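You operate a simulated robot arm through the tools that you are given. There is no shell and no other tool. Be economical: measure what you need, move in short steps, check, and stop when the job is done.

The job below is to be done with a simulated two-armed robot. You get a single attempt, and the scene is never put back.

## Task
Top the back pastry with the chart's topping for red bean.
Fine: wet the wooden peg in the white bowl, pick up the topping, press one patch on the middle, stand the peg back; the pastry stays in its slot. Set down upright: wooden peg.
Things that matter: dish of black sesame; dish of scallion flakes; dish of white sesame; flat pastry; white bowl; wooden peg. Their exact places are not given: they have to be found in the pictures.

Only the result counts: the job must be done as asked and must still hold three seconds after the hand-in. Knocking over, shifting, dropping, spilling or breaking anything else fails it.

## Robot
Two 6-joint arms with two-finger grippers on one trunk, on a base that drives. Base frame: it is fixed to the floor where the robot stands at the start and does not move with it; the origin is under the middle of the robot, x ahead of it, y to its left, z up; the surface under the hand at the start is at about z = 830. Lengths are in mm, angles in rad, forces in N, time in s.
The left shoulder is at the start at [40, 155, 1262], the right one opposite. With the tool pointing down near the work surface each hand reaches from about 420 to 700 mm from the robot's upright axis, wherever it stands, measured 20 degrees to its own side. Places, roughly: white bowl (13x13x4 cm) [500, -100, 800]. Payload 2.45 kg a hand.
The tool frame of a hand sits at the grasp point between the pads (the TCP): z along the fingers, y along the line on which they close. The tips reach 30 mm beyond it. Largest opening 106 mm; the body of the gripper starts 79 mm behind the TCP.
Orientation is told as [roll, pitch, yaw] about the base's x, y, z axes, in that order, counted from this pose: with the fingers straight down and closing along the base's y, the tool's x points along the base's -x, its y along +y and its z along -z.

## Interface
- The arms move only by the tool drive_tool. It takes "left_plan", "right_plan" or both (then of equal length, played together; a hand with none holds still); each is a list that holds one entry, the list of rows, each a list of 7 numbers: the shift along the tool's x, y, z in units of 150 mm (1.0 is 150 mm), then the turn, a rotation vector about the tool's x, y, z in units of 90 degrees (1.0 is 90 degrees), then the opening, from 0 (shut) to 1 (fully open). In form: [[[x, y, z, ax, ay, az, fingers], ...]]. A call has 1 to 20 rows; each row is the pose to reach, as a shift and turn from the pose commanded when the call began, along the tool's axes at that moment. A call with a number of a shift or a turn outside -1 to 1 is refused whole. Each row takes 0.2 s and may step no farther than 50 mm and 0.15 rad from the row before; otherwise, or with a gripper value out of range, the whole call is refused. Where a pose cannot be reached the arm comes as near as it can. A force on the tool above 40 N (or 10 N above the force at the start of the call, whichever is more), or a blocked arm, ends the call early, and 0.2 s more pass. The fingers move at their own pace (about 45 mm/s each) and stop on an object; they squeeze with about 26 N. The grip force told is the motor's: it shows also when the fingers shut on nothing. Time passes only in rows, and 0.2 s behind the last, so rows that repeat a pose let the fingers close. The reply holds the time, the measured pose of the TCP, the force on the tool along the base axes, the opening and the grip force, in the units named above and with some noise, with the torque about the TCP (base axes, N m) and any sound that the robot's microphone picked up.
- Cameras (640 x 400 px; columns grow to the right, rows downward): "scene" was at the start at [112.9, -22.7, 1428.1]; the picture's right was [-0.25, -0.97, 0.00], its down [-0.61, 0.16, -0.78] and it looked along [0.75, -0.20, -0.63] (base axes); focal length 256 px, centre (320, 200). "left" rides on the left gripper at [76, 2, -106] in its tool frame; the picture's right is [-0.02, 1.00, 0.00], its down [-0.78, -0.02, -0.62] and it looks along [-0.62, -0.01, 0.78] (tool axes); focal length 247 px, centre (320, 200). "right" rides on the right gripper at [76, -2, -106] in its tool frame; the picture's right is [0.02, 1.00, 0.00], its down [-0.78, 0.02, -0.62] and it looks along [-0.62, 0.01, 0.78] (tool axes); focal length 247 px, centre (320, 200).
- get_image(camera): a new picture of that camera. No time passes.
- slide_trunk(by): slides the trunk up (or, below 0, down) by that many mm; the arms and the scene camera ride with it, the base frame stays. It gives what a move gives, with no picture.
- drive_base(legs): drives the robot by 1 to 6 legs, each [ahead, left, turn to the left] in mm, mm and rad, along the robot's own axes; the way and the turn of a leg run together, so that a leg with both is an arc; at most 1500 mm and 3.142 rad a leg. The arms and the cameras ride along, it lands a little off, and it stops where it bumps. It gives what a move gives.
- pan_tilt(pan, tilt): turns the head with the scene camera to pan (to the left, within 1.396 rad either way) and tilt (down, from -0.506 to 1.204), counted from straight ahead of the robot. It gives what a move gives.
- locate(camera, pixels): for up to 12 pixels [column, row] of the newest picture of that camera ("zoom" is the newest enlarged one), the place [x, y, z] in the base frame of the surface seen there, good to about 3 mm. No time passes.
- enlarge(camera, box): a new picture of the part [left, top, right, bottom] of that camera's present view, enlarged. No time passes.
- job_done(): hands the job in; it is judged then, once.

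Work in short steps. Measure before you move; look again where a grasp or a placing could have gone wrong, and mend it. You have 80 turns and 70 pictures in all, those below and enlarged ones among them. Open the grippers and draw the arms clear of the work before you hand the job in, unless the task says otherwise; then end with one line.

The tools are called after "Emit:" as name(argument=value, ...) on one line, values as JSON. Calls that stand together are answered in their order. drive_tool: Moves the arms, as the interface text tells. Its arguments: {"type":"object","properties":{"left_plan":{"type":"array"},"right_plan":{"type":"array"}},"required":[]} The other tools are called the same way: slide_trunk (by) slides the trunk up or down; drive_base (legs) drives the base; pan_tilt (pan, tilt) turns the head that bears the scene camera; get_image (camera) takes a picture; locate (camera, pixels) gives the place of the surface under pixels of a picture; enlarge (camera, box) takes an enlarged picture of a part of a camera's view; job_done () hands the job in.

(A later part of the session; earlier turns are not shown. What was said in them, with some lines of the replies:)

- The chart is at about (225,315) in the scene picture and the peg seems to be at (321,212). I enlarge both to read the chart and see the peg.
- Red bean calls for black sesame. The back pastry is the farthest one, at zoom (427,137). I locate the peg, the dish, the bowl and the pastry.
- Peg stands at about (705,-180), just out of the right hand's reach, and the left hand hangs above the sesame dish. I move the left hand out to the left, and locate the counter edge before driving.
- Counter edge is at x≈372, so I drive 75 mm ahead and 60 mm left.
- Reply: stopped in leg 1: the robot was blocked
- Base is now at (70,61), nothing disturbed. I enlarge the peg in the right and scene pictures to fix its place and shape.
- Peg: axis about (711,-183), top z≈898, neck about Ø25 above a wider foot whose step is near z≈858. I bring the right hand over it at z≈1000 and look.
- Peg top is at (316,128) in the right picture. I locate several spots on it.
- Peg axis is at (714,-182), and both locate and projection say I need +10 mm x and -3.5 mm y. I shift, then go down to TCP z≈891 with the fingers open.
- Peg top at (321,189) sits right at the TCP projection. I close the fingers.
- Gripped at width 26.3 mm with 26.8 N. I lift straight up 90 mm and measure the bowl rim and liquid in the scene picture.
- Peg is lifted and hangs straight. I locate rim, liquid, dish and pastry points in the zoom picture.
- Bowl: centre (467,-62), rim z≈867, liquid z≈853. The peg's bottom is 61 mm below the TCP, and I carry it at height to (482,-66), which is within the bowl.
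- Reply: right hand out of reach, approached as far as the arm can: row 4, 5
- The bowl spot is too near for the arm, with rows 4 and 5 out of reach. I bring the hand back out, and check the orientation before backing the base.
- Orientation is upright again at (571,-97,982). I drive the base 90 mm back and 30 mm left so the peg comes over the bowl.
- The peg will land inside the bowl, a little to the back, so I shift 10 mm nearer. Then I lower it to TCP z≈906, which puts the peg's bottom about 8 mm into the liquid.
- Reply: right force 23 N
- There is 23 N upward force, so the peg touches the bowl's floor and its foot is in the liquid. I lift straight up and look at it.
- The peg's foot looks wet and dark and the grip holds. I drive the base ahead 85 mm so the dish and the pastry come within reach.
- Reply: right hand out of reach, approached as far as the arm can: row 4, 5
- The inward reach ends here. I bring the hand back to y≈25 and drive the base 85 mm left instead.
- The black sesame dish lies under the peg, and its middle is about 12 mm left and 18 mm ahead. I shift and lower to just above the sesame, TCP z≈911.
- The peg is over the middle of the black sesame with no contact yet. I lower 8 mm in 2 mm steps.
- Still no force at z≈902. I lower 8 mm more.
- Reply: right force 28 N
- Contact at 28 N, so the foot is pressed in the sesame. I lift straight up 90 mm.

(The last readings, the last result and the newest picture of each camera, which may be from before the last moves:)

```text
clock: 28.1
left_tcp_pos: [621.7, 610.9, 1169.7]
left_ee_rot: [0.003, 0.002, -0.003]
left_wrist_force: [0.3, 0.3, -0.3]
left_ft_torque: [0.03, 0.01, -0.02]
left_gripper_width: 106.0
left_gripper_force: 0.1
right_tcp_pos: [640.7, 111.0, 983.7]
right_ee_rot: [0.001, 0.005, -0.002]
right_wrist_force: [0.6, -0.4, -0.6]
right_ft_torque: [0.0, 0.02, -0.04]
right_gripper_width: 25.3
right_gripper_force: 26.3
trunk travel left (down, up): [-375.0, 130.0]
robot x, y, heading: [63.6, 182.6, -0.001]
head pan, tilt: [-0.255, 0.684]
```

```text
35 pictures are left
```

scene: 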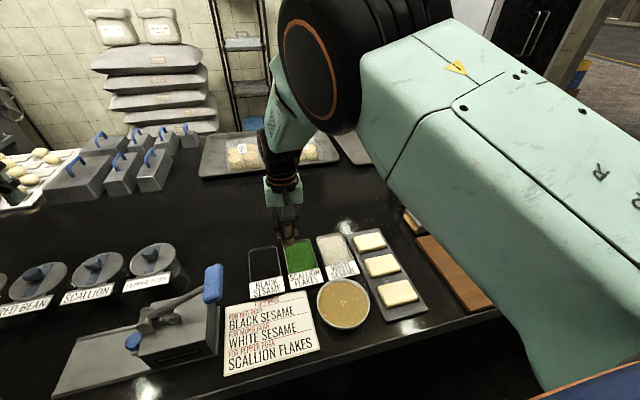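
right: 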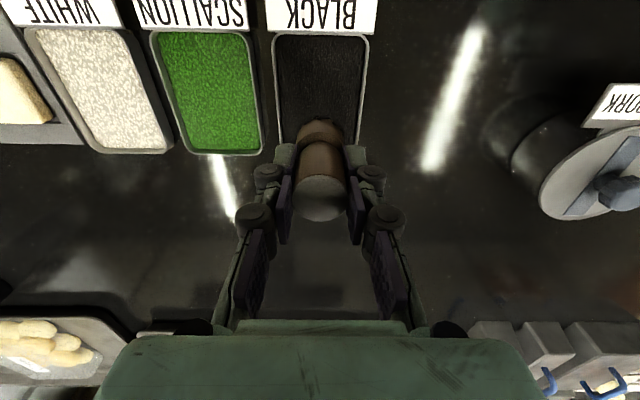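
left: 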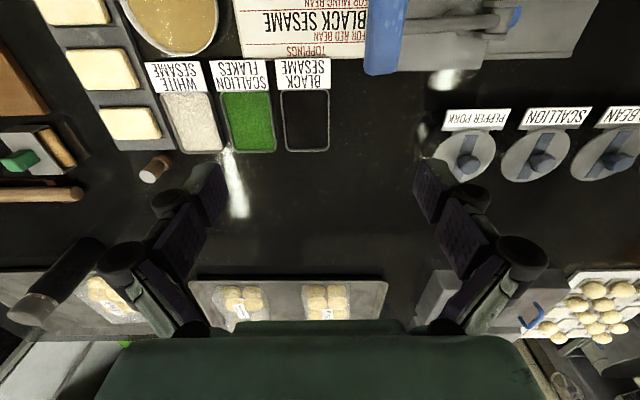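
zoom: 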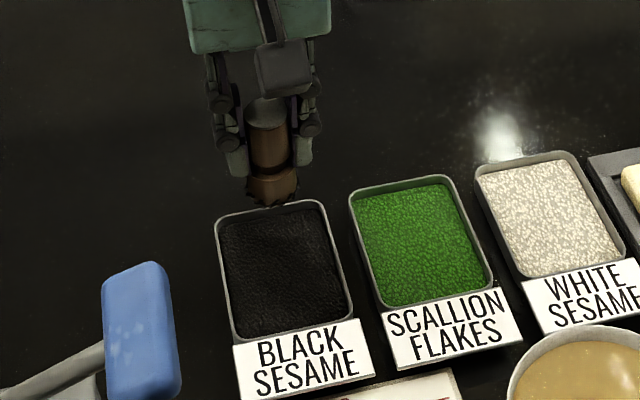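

Black sesame now clings to the foot. I drive the base 200 mm right to bring the hand toward the pastry.

Emit:
drive_base(legs=[[-3, -200, 0]])

Emit:
drive_tool(right_plan=[[[0.02, -0.2, 0, 0, 0, 0, 0], [0.04, -0.4, 0, 0, 0, 0, 0], [0.06, -0.6, 0, 0, 0, 0, 0], [0.08, -0.73, 0, 0, 0, 0, 0], [0.08, -0.73, 0, 0, 0, 0, 0]]])

Emit:
get_image(camera="right")

Emit:
get_image(camera="scene")

```text
clock: 29.4
left_tcp_pos: [623.5, 584.5, 1164.1]
left_ee_rot: [-0.003, 0.01, 0.0]
left_wrist_force: [-0.7, 0.0, -0.7]
left_ft_torque: [-0.04, 0.05, 0.0]
left_gripper_width: 105.8
left_gripper_force: 0.1
right_tcp_pos: [643.8, 85.8, 981.0]
right_ee_rot: [-0.003, 0.008, -0.001]
right_wrist_force: [0.2, 0.6, -0.6]
right_ft_torque: [-0.01, -0.01, -0.01]
right_gripper_width: 25.5
right_gripper_force: 26.1
trunk travel left (down, up): [-375.0, 130.0]
robot x, y, heading: [67.8, 153.2, -0.003]
head pan, tilt: [-0.255, 0.684]
stopped in leg 1: the robot was blocked; the commanded pose is now the measured one
```

```text
clock: 30.6
left_tcp_pos: [620.4, 584.2, 1164.1]
left_ee_rot: [-0.003, 0.005, 0.001]
left_wrist_force: [0.6, 0.8, -0.1]
left_ft_torque: [-0.08, 0.07, -0.01]
left_gripper_width: 106.0
left_gripper_force: 0.1
right_tcp_pos: [629.5, -25.6, 984.4]
right_ee_rot: [-0.003, 0.005, -0.001]
right_wrist_force: [-0.4, 0.2, -0.8]
right_ft_torque: [-0.05, 0.03, -0.01]
right_gripper_width: 25.7
right_gripper_force: 26.1
trunk travel left (down, up): [-375.0, 130.0]
robot x, y, heading: [65.3, 153.5, -0.005]
head pan, tilt: [-0.255, 0.684]
```

```text
34 pictures are left
```

right: 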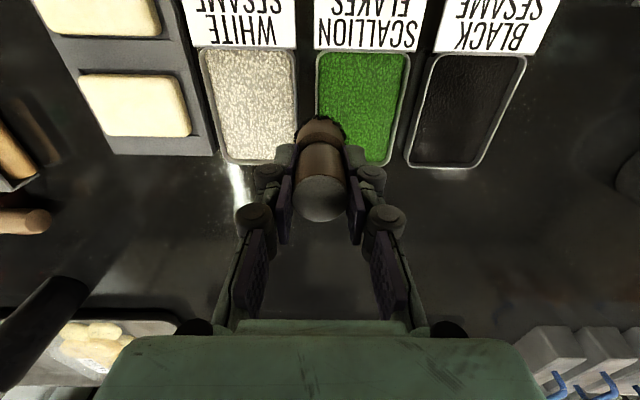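

```text
33 pictures are left
```

scene: 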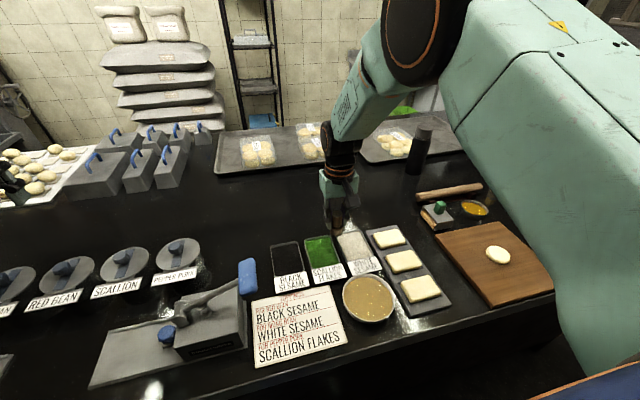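

The base rubbed the counter and stopped early; nothing on it has shifted. I back off 20 mm, then go right.

Emit:
drive_base(legs=[[-20, 0, 0], [0, -140, 0]])

Emit:
get_image(camera="right")

Emit:
get_image(camera="scene")

```text
clock: 33.5
left_tcp_pos: [599.9, 442.4, 1167.8]
left_ee_rot: [0.001, 0.006, 0.0]
left_wrist_force: [0.2, 0.4, 0.3]
left_ft_torque: [0.03, 0.01, -0.04]
left_gripper_width: 106.2
left_gripper_force: 0.1
right_tcp_pos: [607.8, -167.3, 983.2]
right_ee_rot: [0.0, 0.004, -0.003]
right_wrist_force: [0.3, 0.0, 0.2]
right_ft_torque: [0.03, 0.0, -0.03]
right_gripper_width: 25.6
right_gripper_force: 26.4
trunk travel left (down, up): [-375.0, 130.0]
robot x, y, heading: [46.1, 13.3, -0.005]
head pan, tilt: [-0.255, 0.684]
```

```text
32 pictures are left
```

right: 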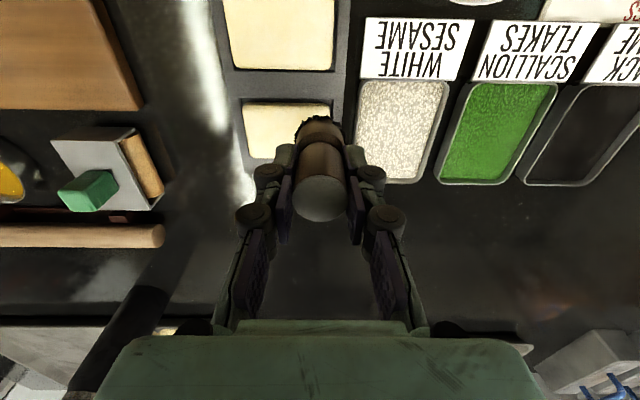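

```text
31 pictures are left
```

scene: 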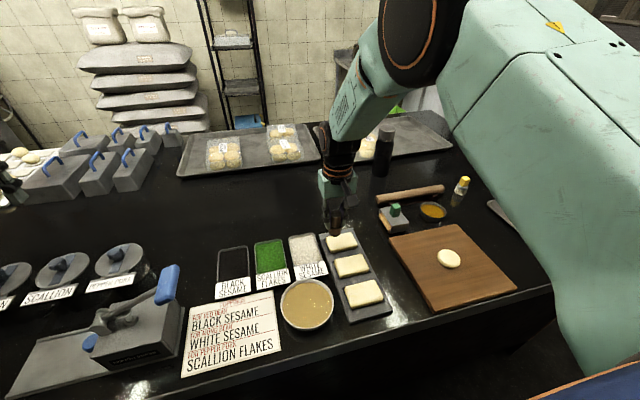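

The peg is now near the back pastry. I enlarge and measure the pastry's edges.

Emit:
enlarge(camera="scene", box=[305, 215, 385, 285])

Emit:
locate(camera="right", pixels=[[248, 130], [258, 130], [288, 106], [288, 112], [325, 108], [258, 150], [230, 40], [332, 40], [280, 5], [280, 68], [327, 104], [246, 106]])

```text
5.71 times, centred on (345, 250) of scene
```

zoom: 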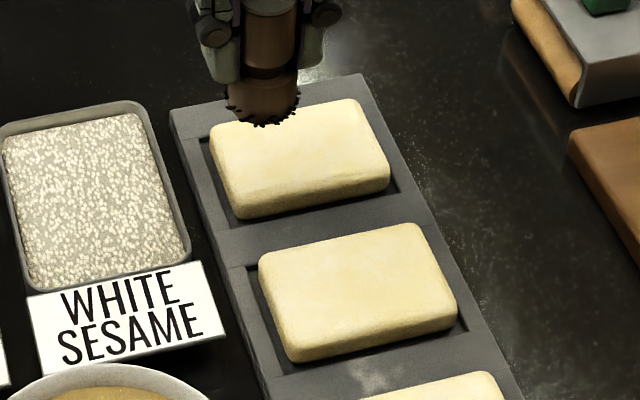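

```text
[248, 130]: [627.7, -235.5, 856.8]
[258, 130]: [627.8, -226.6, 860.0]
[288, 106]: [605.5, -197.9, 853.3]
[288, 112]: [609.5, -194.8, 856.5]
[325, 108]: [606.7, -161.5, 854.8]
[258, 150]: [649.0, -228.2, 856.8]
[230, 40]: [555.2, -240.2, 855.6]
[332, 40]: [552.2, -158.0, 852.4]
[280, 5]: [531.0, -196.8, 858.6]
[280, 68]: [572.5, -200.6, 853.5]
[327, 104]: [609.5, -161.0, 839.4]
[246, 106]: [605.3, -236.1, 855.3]
```

I locate the pastry's front and back top edges in the zoom picture.

Emit:
locate(camera="zoom", pixels=[[353, 104], [330, 108], [230, 200], [385, 170], [310, 185], [215, 140], [300, 155], [355, 230], [395, 228], [430, 230], [280, 260], [360, 330]])

```text
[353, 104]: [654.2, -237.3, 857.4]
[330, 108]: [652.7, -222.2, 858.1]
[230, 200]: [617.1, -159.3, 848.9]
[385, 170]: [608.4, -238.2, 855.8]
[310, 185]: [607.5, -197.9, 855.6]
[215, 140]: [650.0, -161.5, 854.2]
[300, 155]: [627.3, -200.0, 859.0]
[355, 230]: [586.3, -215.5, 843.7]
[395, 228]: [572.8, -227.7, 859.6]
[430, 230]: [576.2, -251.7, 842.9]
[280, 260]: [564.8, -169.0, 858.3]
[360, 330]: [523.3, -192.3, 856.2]
```

Pastry top: x 606–655, y -160 to -237, so its middle is (631,-199) at z≈858. I move over it and lower to TCP z≈930, just above.

Emit:
drive_tool(right_plan=[[[-0.077, -0.107, 0, 0, 0, 0, 0], [-0.153, -0.213, 0, 0, 0, 0, 0], [-0.153, -0.213, 0.15, 0, 0, 0, 0], [-0.153, -0.213, 0.3, 0, 0, 0, 0], [-0.153, -0.213, 0.34, 0, 0, 0, 0], [-0.153, -0.213, 0.34, 0, 0, 0, 0]]])

Emit:
get_image(camera="right")

Emit:
enlarge(camera="scene", box=[305, 215, 385, 285])

```text
clock: 34.9
left_tcp_pos: [598.5, 442.0, 1168.9]
left_ee_rot: [0.002, 0.002, -0.003]
left_wrist_force: [-0.4, 0.1, 0.9]
left_ft_torque: [-0.01, -0.01, -0.01]
left_gripper_width: 105.9
left_gripper_force: 0.0
right_tcp_pos: [628.7, -198.4, 932.3]
right_ee_rot: [0.002, 0.001, -0.004]
right_wrist_force: [-1.1, -0.5, -0.6]
right_ft_torque: [-0.03, 0.0, -0.01]
right_gripper_width: 25.7
right_gripper_force: 26.0
trunk travel left (down, up): [-375.0, 130.0]
robot x, y, heading: [42.8, 13.2, -0.007]
head pan, tilt: [-0.255, 0.684]
```

```text
29 pictures are left
```

right: 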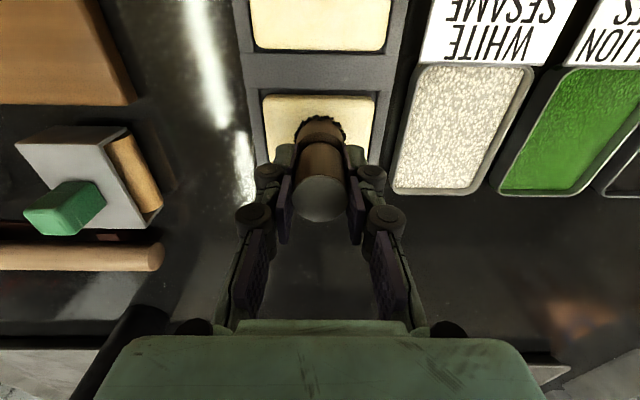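

```text
5.71 times, centred on (345, 250) of scene
```

zoom: 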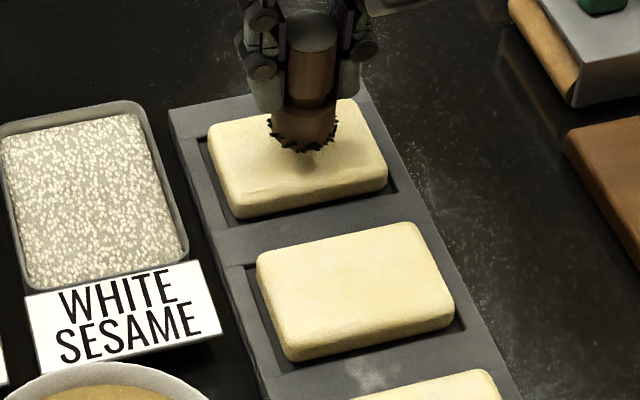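

The peg hangs over the middle of the pastry (columns 262–375, peg at 320). I shift 2 mm ahead and lower in small steps.

Emit:
drive_tool(right_plan=[[[-0.013, 0, 0.02, 0, 0, 0, 0], [-0.013, 0, 0.04, 0, 0, 0, 0], [-0.013, 0, 0.06, 0, 0, 0, 0], [-0.013, 0, 0.073, 0, 0, 0, 0]]])

```text
clock: 35.9
left_tcp_pos: [599.5, 443.9, 1168.0]
left_ee_rot: [0.0, 0.003, -0.003]
left_wrist_force: [-0.3, 0.0, 0.6]
left_ft_torque: [0.03, 0.0, 0.03]
left_gripper_width: 106.0
left_gripper_force: 0.1
right_tcp_pos: [630.8, -198.6, 922.5]
right_ee_rot: [-0.001, 0.002, -0.005]
right_wrist_force: [0.4, -0.3, -0.7]
right_ft_torque: [0.01, 0.02, -0.01]
right_gripper_width: 25.6
right_gripper_force: 25.9
trunk travel left (down, up): [-375.0, 130.0]
robot x, y, heading: [44.7, 12.6, -0.005]
head pan, tilt: [-0.255, 0.684]
```

No contact yet at z≈922. I lower 5 mm more in small steps.

Emit:
drive_tool(right_plan=[[[0, 0, 0.01, 0, 0, 0, 0], [0, 0, 0.02, 0, 0, 0, 0], [0, 0, 0.033, 0, 0, 0, 0]]])

```text
clock: 36.7
left_tcp_pos: [599.0, 443.5, 1167.5]
left_ee_rot: [0.002, 0.004, 0.0]
left_wrist_force: [0.7, 0.1, -0.1]
left_ft_torque: [0.0, 0.05, -0.01]
left_gripper_width: 106.1
left_gripper_force: 0.1
right_tcp_pos: [630.2, -199.8, 917.0]
right_ee_rot: [0.002, 0.003, -0.004]
right_wrist_force: [1.1, -0.5, -1.0]
right_ft_torque: [0.0, 0.06, 0.04]
right_gripper_width: 25.6
right_gripper_force: 26.2
trunk travel left (down, up): [-375.0, 130.0]
robot x, y, heading: [46.2, 15.8, -0.005]
head pan, tilt: [-0.255, 0.684]
```

Still free at z≈917. I lower 3 mm more.

Emit:
drive_tool(right_plan=[[[0, 0, 0.007, 0, 0, 0, 0], [0, 0, 0.013, 0, 0, 0, 0], [0, 0, 0.02, 0, 0, 0, 0]]])

Emit:
enlarge(camera="scene", box=[315, 215, 375, 265])

```text
clock: 37.5
left_tcp_pos: [597.8, 443.4, 1168.7]
left_ee_rot: [0.002, 0.005, -0.001]
left_wrist_force: [-0.6, 0.0, -1.0]
left_ft_torque: [-0.03, -0.02, 0.02]
left_gripper_width: 106.2
left_gripper_force: 0.1
right_tcp_pos: [630.3, -199.8, 913.6]
right_ee_rot: [0.001, 0.002, -0.003]
right_wrist_force: [0.4, 0.3, 0.0]
right_ft_torque: [0.01, 0.01, 0.0]
right_gripper_width: 25.5
right_gripper_force: 25.8
trunk travel left (down, up): [-375.0, 130.0]
robot x, y, heading: [42.7, 15.9, -0.003]
head pan, tilt: [-0.255, 0.684]
```

```text
8.00 times, centred on (345, 240) of scene
```

zoom: 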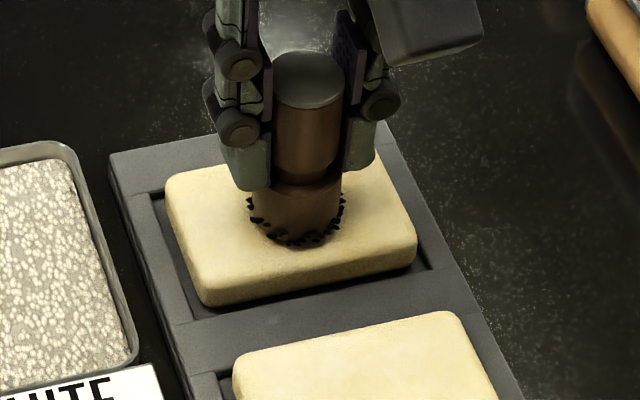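

The foot is about at the pastry's surface, centred. I lower 3 mm more to press.

Emit:
drive_tool(right_plan=[[[0, 0, 0.007, 0, 0, 0, 0], [0, 0, 0.013, 0, 0, 0, 0], [0, 0, 0.02, 0, 0, 0, 0]]])

```text
clock: 38.3
left_tcp_pos: [597.3, 442.6, 1169.8]
left_ee_rot: [-0.001, 0.003, 0.0]
left_wrist_force: [-0.9, 0.2, 0.5]
left_ft_torque: [-0.01, 0.0, -0.02]
left_gripper_width: 105.9
left_gripper_force: 0.2
right_tcp_pos: [630.6, -199.9, 911.9]
right_ee_rot: [0.001, 0.001, -0.004]
right_wrist_force: [-0.6, 0.7, -0.1]
right_ft_torque: [0.01, -0.04, 0.01]
right_gripper_width: 25.6
right_gripper_force: 25.7
trunk travel left (down, up): [-375.0, 130.0]
robot x, y, heading: [43.5, 13.9, -0.007]
head pan, tilt: [-0.255, 0.684]
```

No force yet at z≈911. I lower another 3 mm.

Emit:
drive_tool(right_plan=[[[0, 0, 0.007, 0, 0, 0, 0], [0, 0, 0.013, 0, 0, 0, 0], [0, 0, 0.02, 0, 0, 0, 0]]])

Emit:
enlarge(camera="scene", box=[315, 215, 375, 265])

```text
clock: 39.1
left_tcp_pos: [596.2, 444.5, 1170.0]
left_ee_rot: [-0.001, -0.001, -0.002]
left_wrist_force: [-0.3, 0.2, -0.4]
left_ft_torque: [0.0, -0.01, -0.01]
left_gripper_width: 106.0
left_gripper_force: 0.1
right_tcp_pos: [629.8, -199.1, 911.0]
right_ee_rot: [0.0, -0.006, -0.004]
right_wrist_force: [-1.0, -3.4, 17.8]
right_ft_torque: [-0.15, 0.04, 0.01]
right_gripper_width: 25.6
right_gripper_force: 25.7
trunk travel left (down, up): [-375.0, 130.0]
robot x, y, heading: [43.7, 15.0, -0.004]
head pan, tilt: [-0.255, 0.684]
```

```text
8.00 times, centred on (345, 240) of scene
```

zoom: 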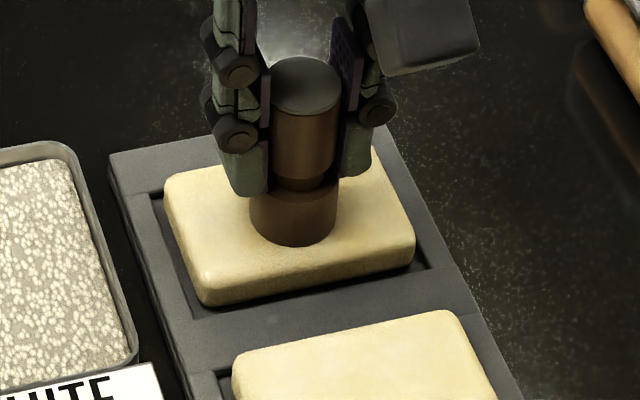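

Pressed with 18 N, and the sesame has gone onto the pastry. I lift straight up slowly and look.

Emit:
drive_tool(right_plan=[[[0, 0, -0.03, 0, 0, 0, 0], [0, 0, -0.1, 0, 0, 0, 0], [0, 0, -0.3, 0, 0, 0, 0], [0, 0, -0.5, 0, 0, 0, 0], [0, 0, -0.5, 0, 0, 0, 0]]])

Emit:
enlarge(camera="scene", box=[305, 200, 385, 270])

Emit:
get_image(camera="right")

```text
clock: 40.3
left_tcp_pos: [598.1, 443.2, 1167.4]
left_ee_rot: [0.001, 0.005, -0.001]
left_wrist_force: [0.0, -0.3, 0.0]
left_ft_torque: [0.03, 0.0, 0.0]
left_gripper_width: 105.8
left_gripper_force: 0.0
right_tcp_pos: [630.0, -198.4, 982.0]
right_ee_rot: [0.001, 0.005, -0.004]
right_wrist_force: [-0.5, -0.1, -0.5]
right_ft_torque: [0.02, 0.02, 0.0]
right_gripper_width: 25.5
right_gripper_force: 25.3
trunk travel left (down, up): [-375.0, 130.0]
robot x, y, heading: [44.2, 13.5, 0.0]
head pan, tilt: [-0.255, 0.684]
```

```text
5.71 times, centred on (345, 235) of scene
```

zoom: 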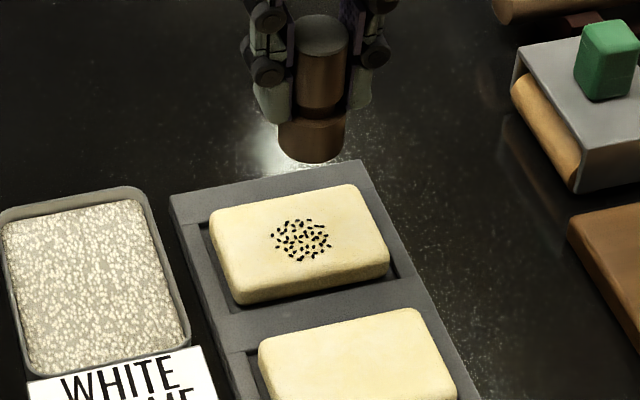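

```text
24 pictures are left
```

right: 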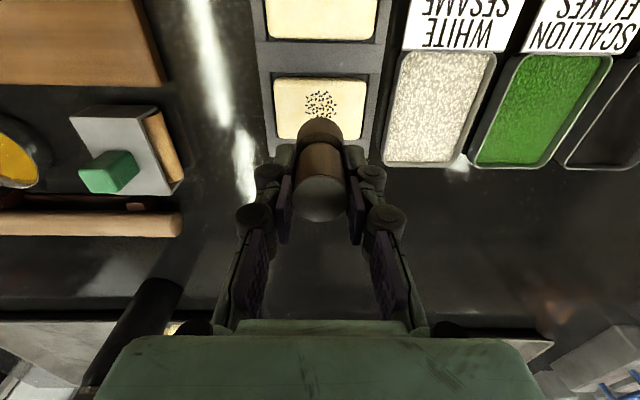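

A neat patch sits in the middle of the back pastry, still in its slot. I drive the base ahead 18 mm and move the peg over its old place (714,-182).

Emit:
drive_base(legs=[[18, 0, 0]])

Emit:
drive_tool(right_plan=[[[-0.15, 0.04, 0, 0, 0, 0, 0], [-0.3, 0.08, 0, 0, 0, 0, 0], [-0.43, 0.11, 0, 0, 0, 0, 0], [-0.43, 0.11, 0, 0, 0, 0, 0]]])

Emit:
get_image(camera="right")

```text
clock: 41.2
left_tcp_pos: [609.2, 442.5, 1171.7]
left_ee_rot: [0.003, -0.003, -0.002]
left_wrist_force: [-0.5, 0.4, 0.8]
left_ft_torque: [0.0, -0.09, -0.02]
left_gripper_width: 105.9
left_gripper_force: 0.0
right_tcp_pos: [642.5, -199.7, 985.9]
right_ee_rot: [-0.001, -0.003, -0.004]
right_wrist_force: [-0.4, 0.0, 0.0]
right_ft_torque: [0.0, -0.08, 0.01]
right_gripper_width: 26.0
right_gripper_force: 26.0
trunk travel left (down, up): [-375.0, 130.0]
robot x, y, heading: [65.5, 14.4, -0.005]
head pan, tilt: [-0.255, 0.684]
```

```text
clock: 42.2
left_tcp_pos: [620.0, 443.4, 1167.3]
left_ee_rot: [0.003, 0.006, -0.002]
left_wrist_force: [0.3, 0.5, -0.1]
left_ft_torque: [-0.02, 0.03, 0.0]
left_gripper_width: 106.1
left_gripper_force: 0.0
right_tcp_pos: [713.0, -182.9, 979.7]
right_ee_rot: [0.002, 0.005, -0.004]
right_wrist_force: [0.7, 0.0, -0.8]
right_ft_torque: [-0.02, 0.05, -0.03]
right_gripper_width: 25.7
right_gripper_force: 26.3
trunk travel left (down, up): [-375.0, 130.0]
robot x, y, heading: [60.0, 16.6, -0.004]
head pan, tilt: [-0.255, 0.684]
```

```text
23 pictures are left
```

right: 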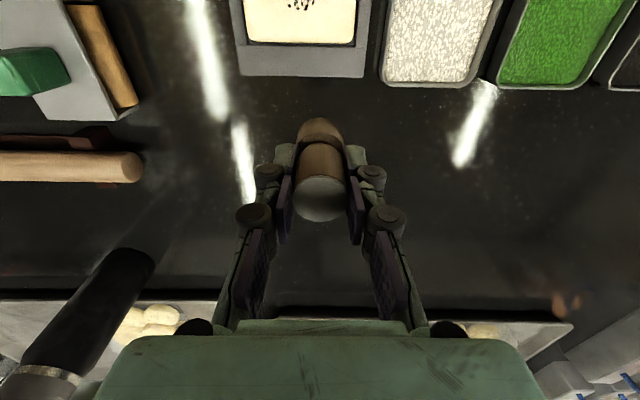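

The view matches the one after pickup, with clear counter below. I lower to z≈891, then on in small steps.

Emit:
drive_tool(right_plan=[[[0, 0, 0.2, 0, 0, 0, 0], [0, 0, 0.4, 0, 0, 0, 0], [0, 0, 0.53, 0, 0, 0, 0], [0, 0, 0.59, 0, 0, 0, 0], [0, 0, 0.605, 0, 0, 0, 0], [0, 0, 0.61, 0, 0, 0, 0]]])

Emit:
drive_tool(right_plan=[[[0, 0, 0.007, 0, 0, 0, 0], [0, 0, 0.013, 0, 0, 0, 0], [0, 0, 0.02, 0, 0, 0, 0]]])

```text
clock: 43.6
left_tcp_pos: [618.1, 444.4, 1167.8]
left_ee_rot: [0.0, 0.005, -0.002]
left_wrist_force: [1.4, -0.3, -0.4]
left_ft_torque: [0.01, 0.0, 0.01]
left_gripper_width: 106.0
left_gripper_force: 0.0
right_tcp_pos: [713.1, -182.5, 889.6]
right_ee_rot: [0.0, 0.005, -0.003]
right_wrist_force: [-0.6, 0.3, -0.1]
right_ft_torque: [0.02, 0.01, 0.06]
right_gripper_width: 25.6
right_gripper_force: 26.2
trunk travel left (down, up): [-375.0, 130.0]
robot x, y, heading: [63.9, 13.1, -0.003]
head pan, tilt: [-0.255, 0.684]
```

```text
clock: 44.4
left_tcp_pos: [614.7, 443.2, 1168.6]
left_ee_rot: [0.002, 0.001, -0.001]
left_wrist_force: [-0.2, -0.4, 0.1]
left_ft_torque: [-0.02, 0.0, 0.01]
left_gripper_width: 105.9
left_gripper_force: 0.1
right_tcp_pos: [712.1, -183.2, 888.9]
right_ee_rot: [0.0, 0.003, -0.004]
right_wrist_force: [0.1, -1.0, -0.4]
right_ft_torque: [0.01, -0.02, 0.02]
right_gripper_width: 25.4
right_gripper_force: 26.0
trunk travel left (down, up): [-375.0, 130.0]
robot x, y, heading: [64.7, 10.9, -0.002]
head pan, tilt: [-0.255, 0.684]
```

No contact at z≈888, so I go 3 mm lower in 1 mm steps.

Emit:
drive_tool(right_plan=[[[0, 0, 0.007, 0, 0, 0, 0], [0, 0, 0.013, 0, 0, 0, 0], [0, 0, 0.02, 0, 0, 0, 0]]])

Emit:
enlarge(camera="scene", box=[300, 185, 380, 255])

```text
clock: 45.2
left_tcp_pos: [615.8, 443.0, 1169.1]
left_ee_rot: [0.002, 0.002, -0.002]
left_wrist_force: [-0.2, 0.3, 0.4]
left_ft_torque: [0.03, 0.0, 0.02]
left_gripper_width: 106.0
left_gripper_force: 0.1
right_tcp_pos: [711.2, -182.8, 885.3]
right_ee_rot: [0.002, 0.001, -0.004]
right_wrist_force: [0.0, -1.0, -1.8]
right_ft_torque: [-0.02, -0.02, -0.01]
right_gripper_width: 25.8
right_gripper_force: 25.8
trunk travel left (down, up): [-375.0, 130.0]
robot x, y, heading: [64.1, 14.1, -0.005]
head pan, tilt: [-0.255, 0.684]
```

```text
5.71 times, centred on (340, 220) of scene
```

zoom: 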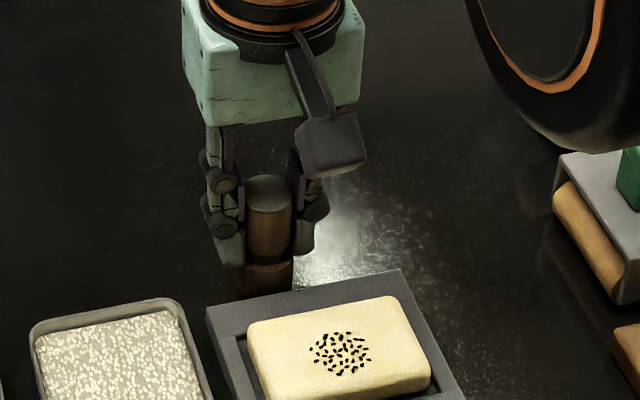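

Nearly down. I continue 3 mm more in 1 mm steps.

Emit:
drive_tool(right_plan=[[[0, 0, 0.007, 0, 0, 0, 0], [0, 0, 0.013, 0, 0, 0, 0], [0, 0, 0.02, 0, 0, 0, 0]]])

```text
clock: 46.0
left_tcp_pos: [614.8, 443.2, 1169.3]
left_ee_rot: [0.0, 0.002, -0.001]
left_wrist_force: [0.8, -0.2, -0.3]
left_ft_torque: [-0.02, -0.03, 0.02]
left_gripper_width: 106.1
left_gripper_force: 0.1
right_tcp_pos: [710.8, -182.6, 884.2]
right_ee_rot: [0.0, 0.0, -0.004]
right_wrist_force: [-1.4, -1.5, 6.4]
right_ft_torque: [-0.02, -0.03, -0.01]
right_gripper_width: 25.5
right_gripper_force: 25.8
trunk travel left (down, up): [-375.0, 130.0]
robot x, y, heading: [63.7, 17.5, -0.003]
head pan, tilt: [-0.255, 0.684]
```

Contact at 6.4 N, so the peg stands on the counter. I open the fingers gradually.

Emit:
drive_tool(right_plan=[[[0, 0, 0, 0, 0, 0, 0.3], [0, 0, 0, 0, 0, 0, 0.4], [0, 0, 0, 0, 0, 0, 0.6], [0, 0, 0, 0, 0, 0, 0.8], [0, 0, 0, 0, 0, 0, 1], [0, 0, 0, 0, 0, 0, 1]]])

Emit:
get_image(camera="right")

```text
clock: 47.4
left_tcp_pos: [615.7, 443.3, 1167.4]
left_ee_rot: [0.004, 0.004, -0.002]
left_wrist_force: [-0.2, -0.3, 0.5]
left_ft_torque: [0.01, 0.01, 0.01]
left_gripper_width: 106.0
left_gripper_force: 0.1
right_tcp_pos: [711.0, -182.8, 881.9]
right_ee_rot: [-0.002, 0.001, -0.001]
right_wrist_force: [0.7, -0.3, 0.0]
right_ft_torque: [0.01, -0.01, -0.04]
right_gripper_width: 105.8
right_gripper_force: 0.1
trunk travel left (down, up): [-375.0, 130.0]
robot x, y, heading: [63.3, 14.0, -0.004]
head pan, tilt: [-0.255, 0.684]
```

```text
21 pictures are left
```

right: 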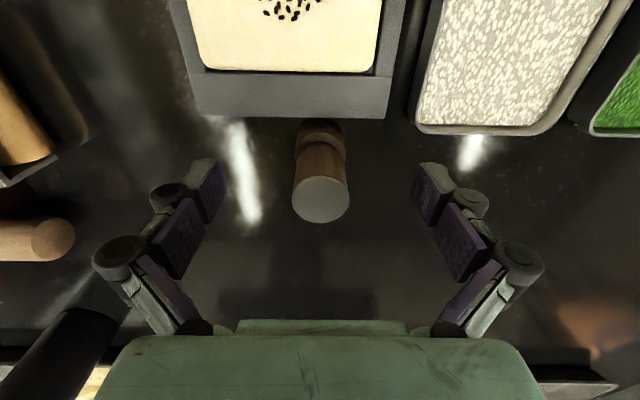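

The peg stands free between the open fingers. I raise the hand 150 mm straight up and then check.

Emit:
drive_tool(right_plan=[[[0, 0, -0.15, 0, 0, 0, 1], [0, 0, -0.4, 0, 0, 0, 1], [0, 0, -0.7, 0, 0, 0, 1], [0, 0, -1, 0, 0, 0, 1]]])

Emit:
drive_tool(right_plan=[[[0.2, -0.2, -0.1, 0, 0, 0, 1], [0.4, -0.4, -0.2, 0, 0, 0, 1], [0.6, -0.6, -0.3, 0, 0, 0, 1], [0.8, -0.75, -0.4, 0, 0, 0, 1]]])

Emit:
get_image(camera="scene")

Emit:
get_image(camera="right")

```text
clock: 48.4
left_tcp_pos: [616.2, 442.9, 1168.6]
left_ee_rot: [-0.001, 0.002, -0.002]
left_wrist_force: [0.0, -0.2, 0.3]
left_ft_torque: [0.02, -0.02, -0.01]
left_gripper_width: 105.9
left_gripper_force: 0.1
right_tcp_pos: [712.5, -182.9, 1033.0]
right_ee_rot: [0.001, 0.002, -0.003]
right_wrist_force: [-0.2, 0.7, -0.1]
right_ft_torque: [-0.04, 0.01, 0.03]
right_gripper_width: 106.1
right_gripper_force: 0.0
trunk travel left (down, up): [-375.0, 130.0]
robot x, y, heading: [64.3, 10.1, -0.004]
head pan, tilt: [-0.255, 0.684]
```

```text
clock: 49.4
left_tcp_pos: [614.2, 442.9, 1169.7]
left_ee_rot: [0.002, 0.002, -0.001]
left_wrist_force: [-0.5, -0.9, 0.2]
left_ft_torque: [-0.03, 0.0, -0.01]
left_gripper_width: 106.0
left_gripper_force: 0.1
right_tcp_pos: [589.8, -295.8, 1092.6]
right_ee_rot: [0.0, 0.003, -0.002]
right_wrist_force: [0.3, 0.5, 0.2]
right_ft_torque: [-0.02, 0.02, -0.01]
right_gripper_width: 105.8
right_gripper_force: 0.1
trunk travel left (down, up): [-375.0, 130.0]
robot x, y, heading: [66.8, 12.4, -0.003]
head pan, tilt: [-0.255, 0.684]
```

```text
20 pictures are left
```

scene: 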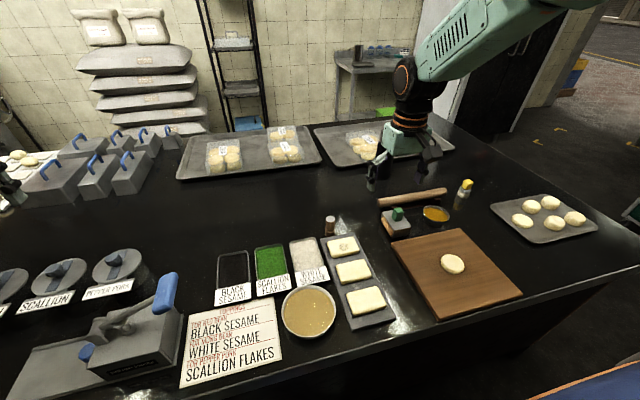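

```text
19 pictures are left
```

right: 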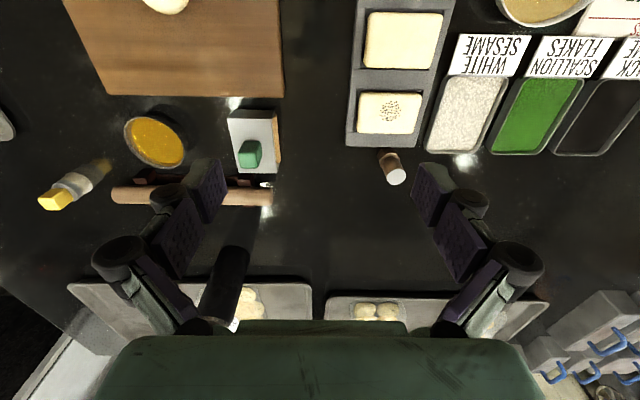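

The peg stands upright at its old place, the patch is on the middle of the back pastry, nothing else has moved, and the arms are clear. I hand in.

Emit:
job_done()

```text
The job is handed in.
```

The back pastry now has one patch of black sesame, the chart's topping for red bean, on its middle; it stayed in its slot, and the wooden peg stands upright back in its place.
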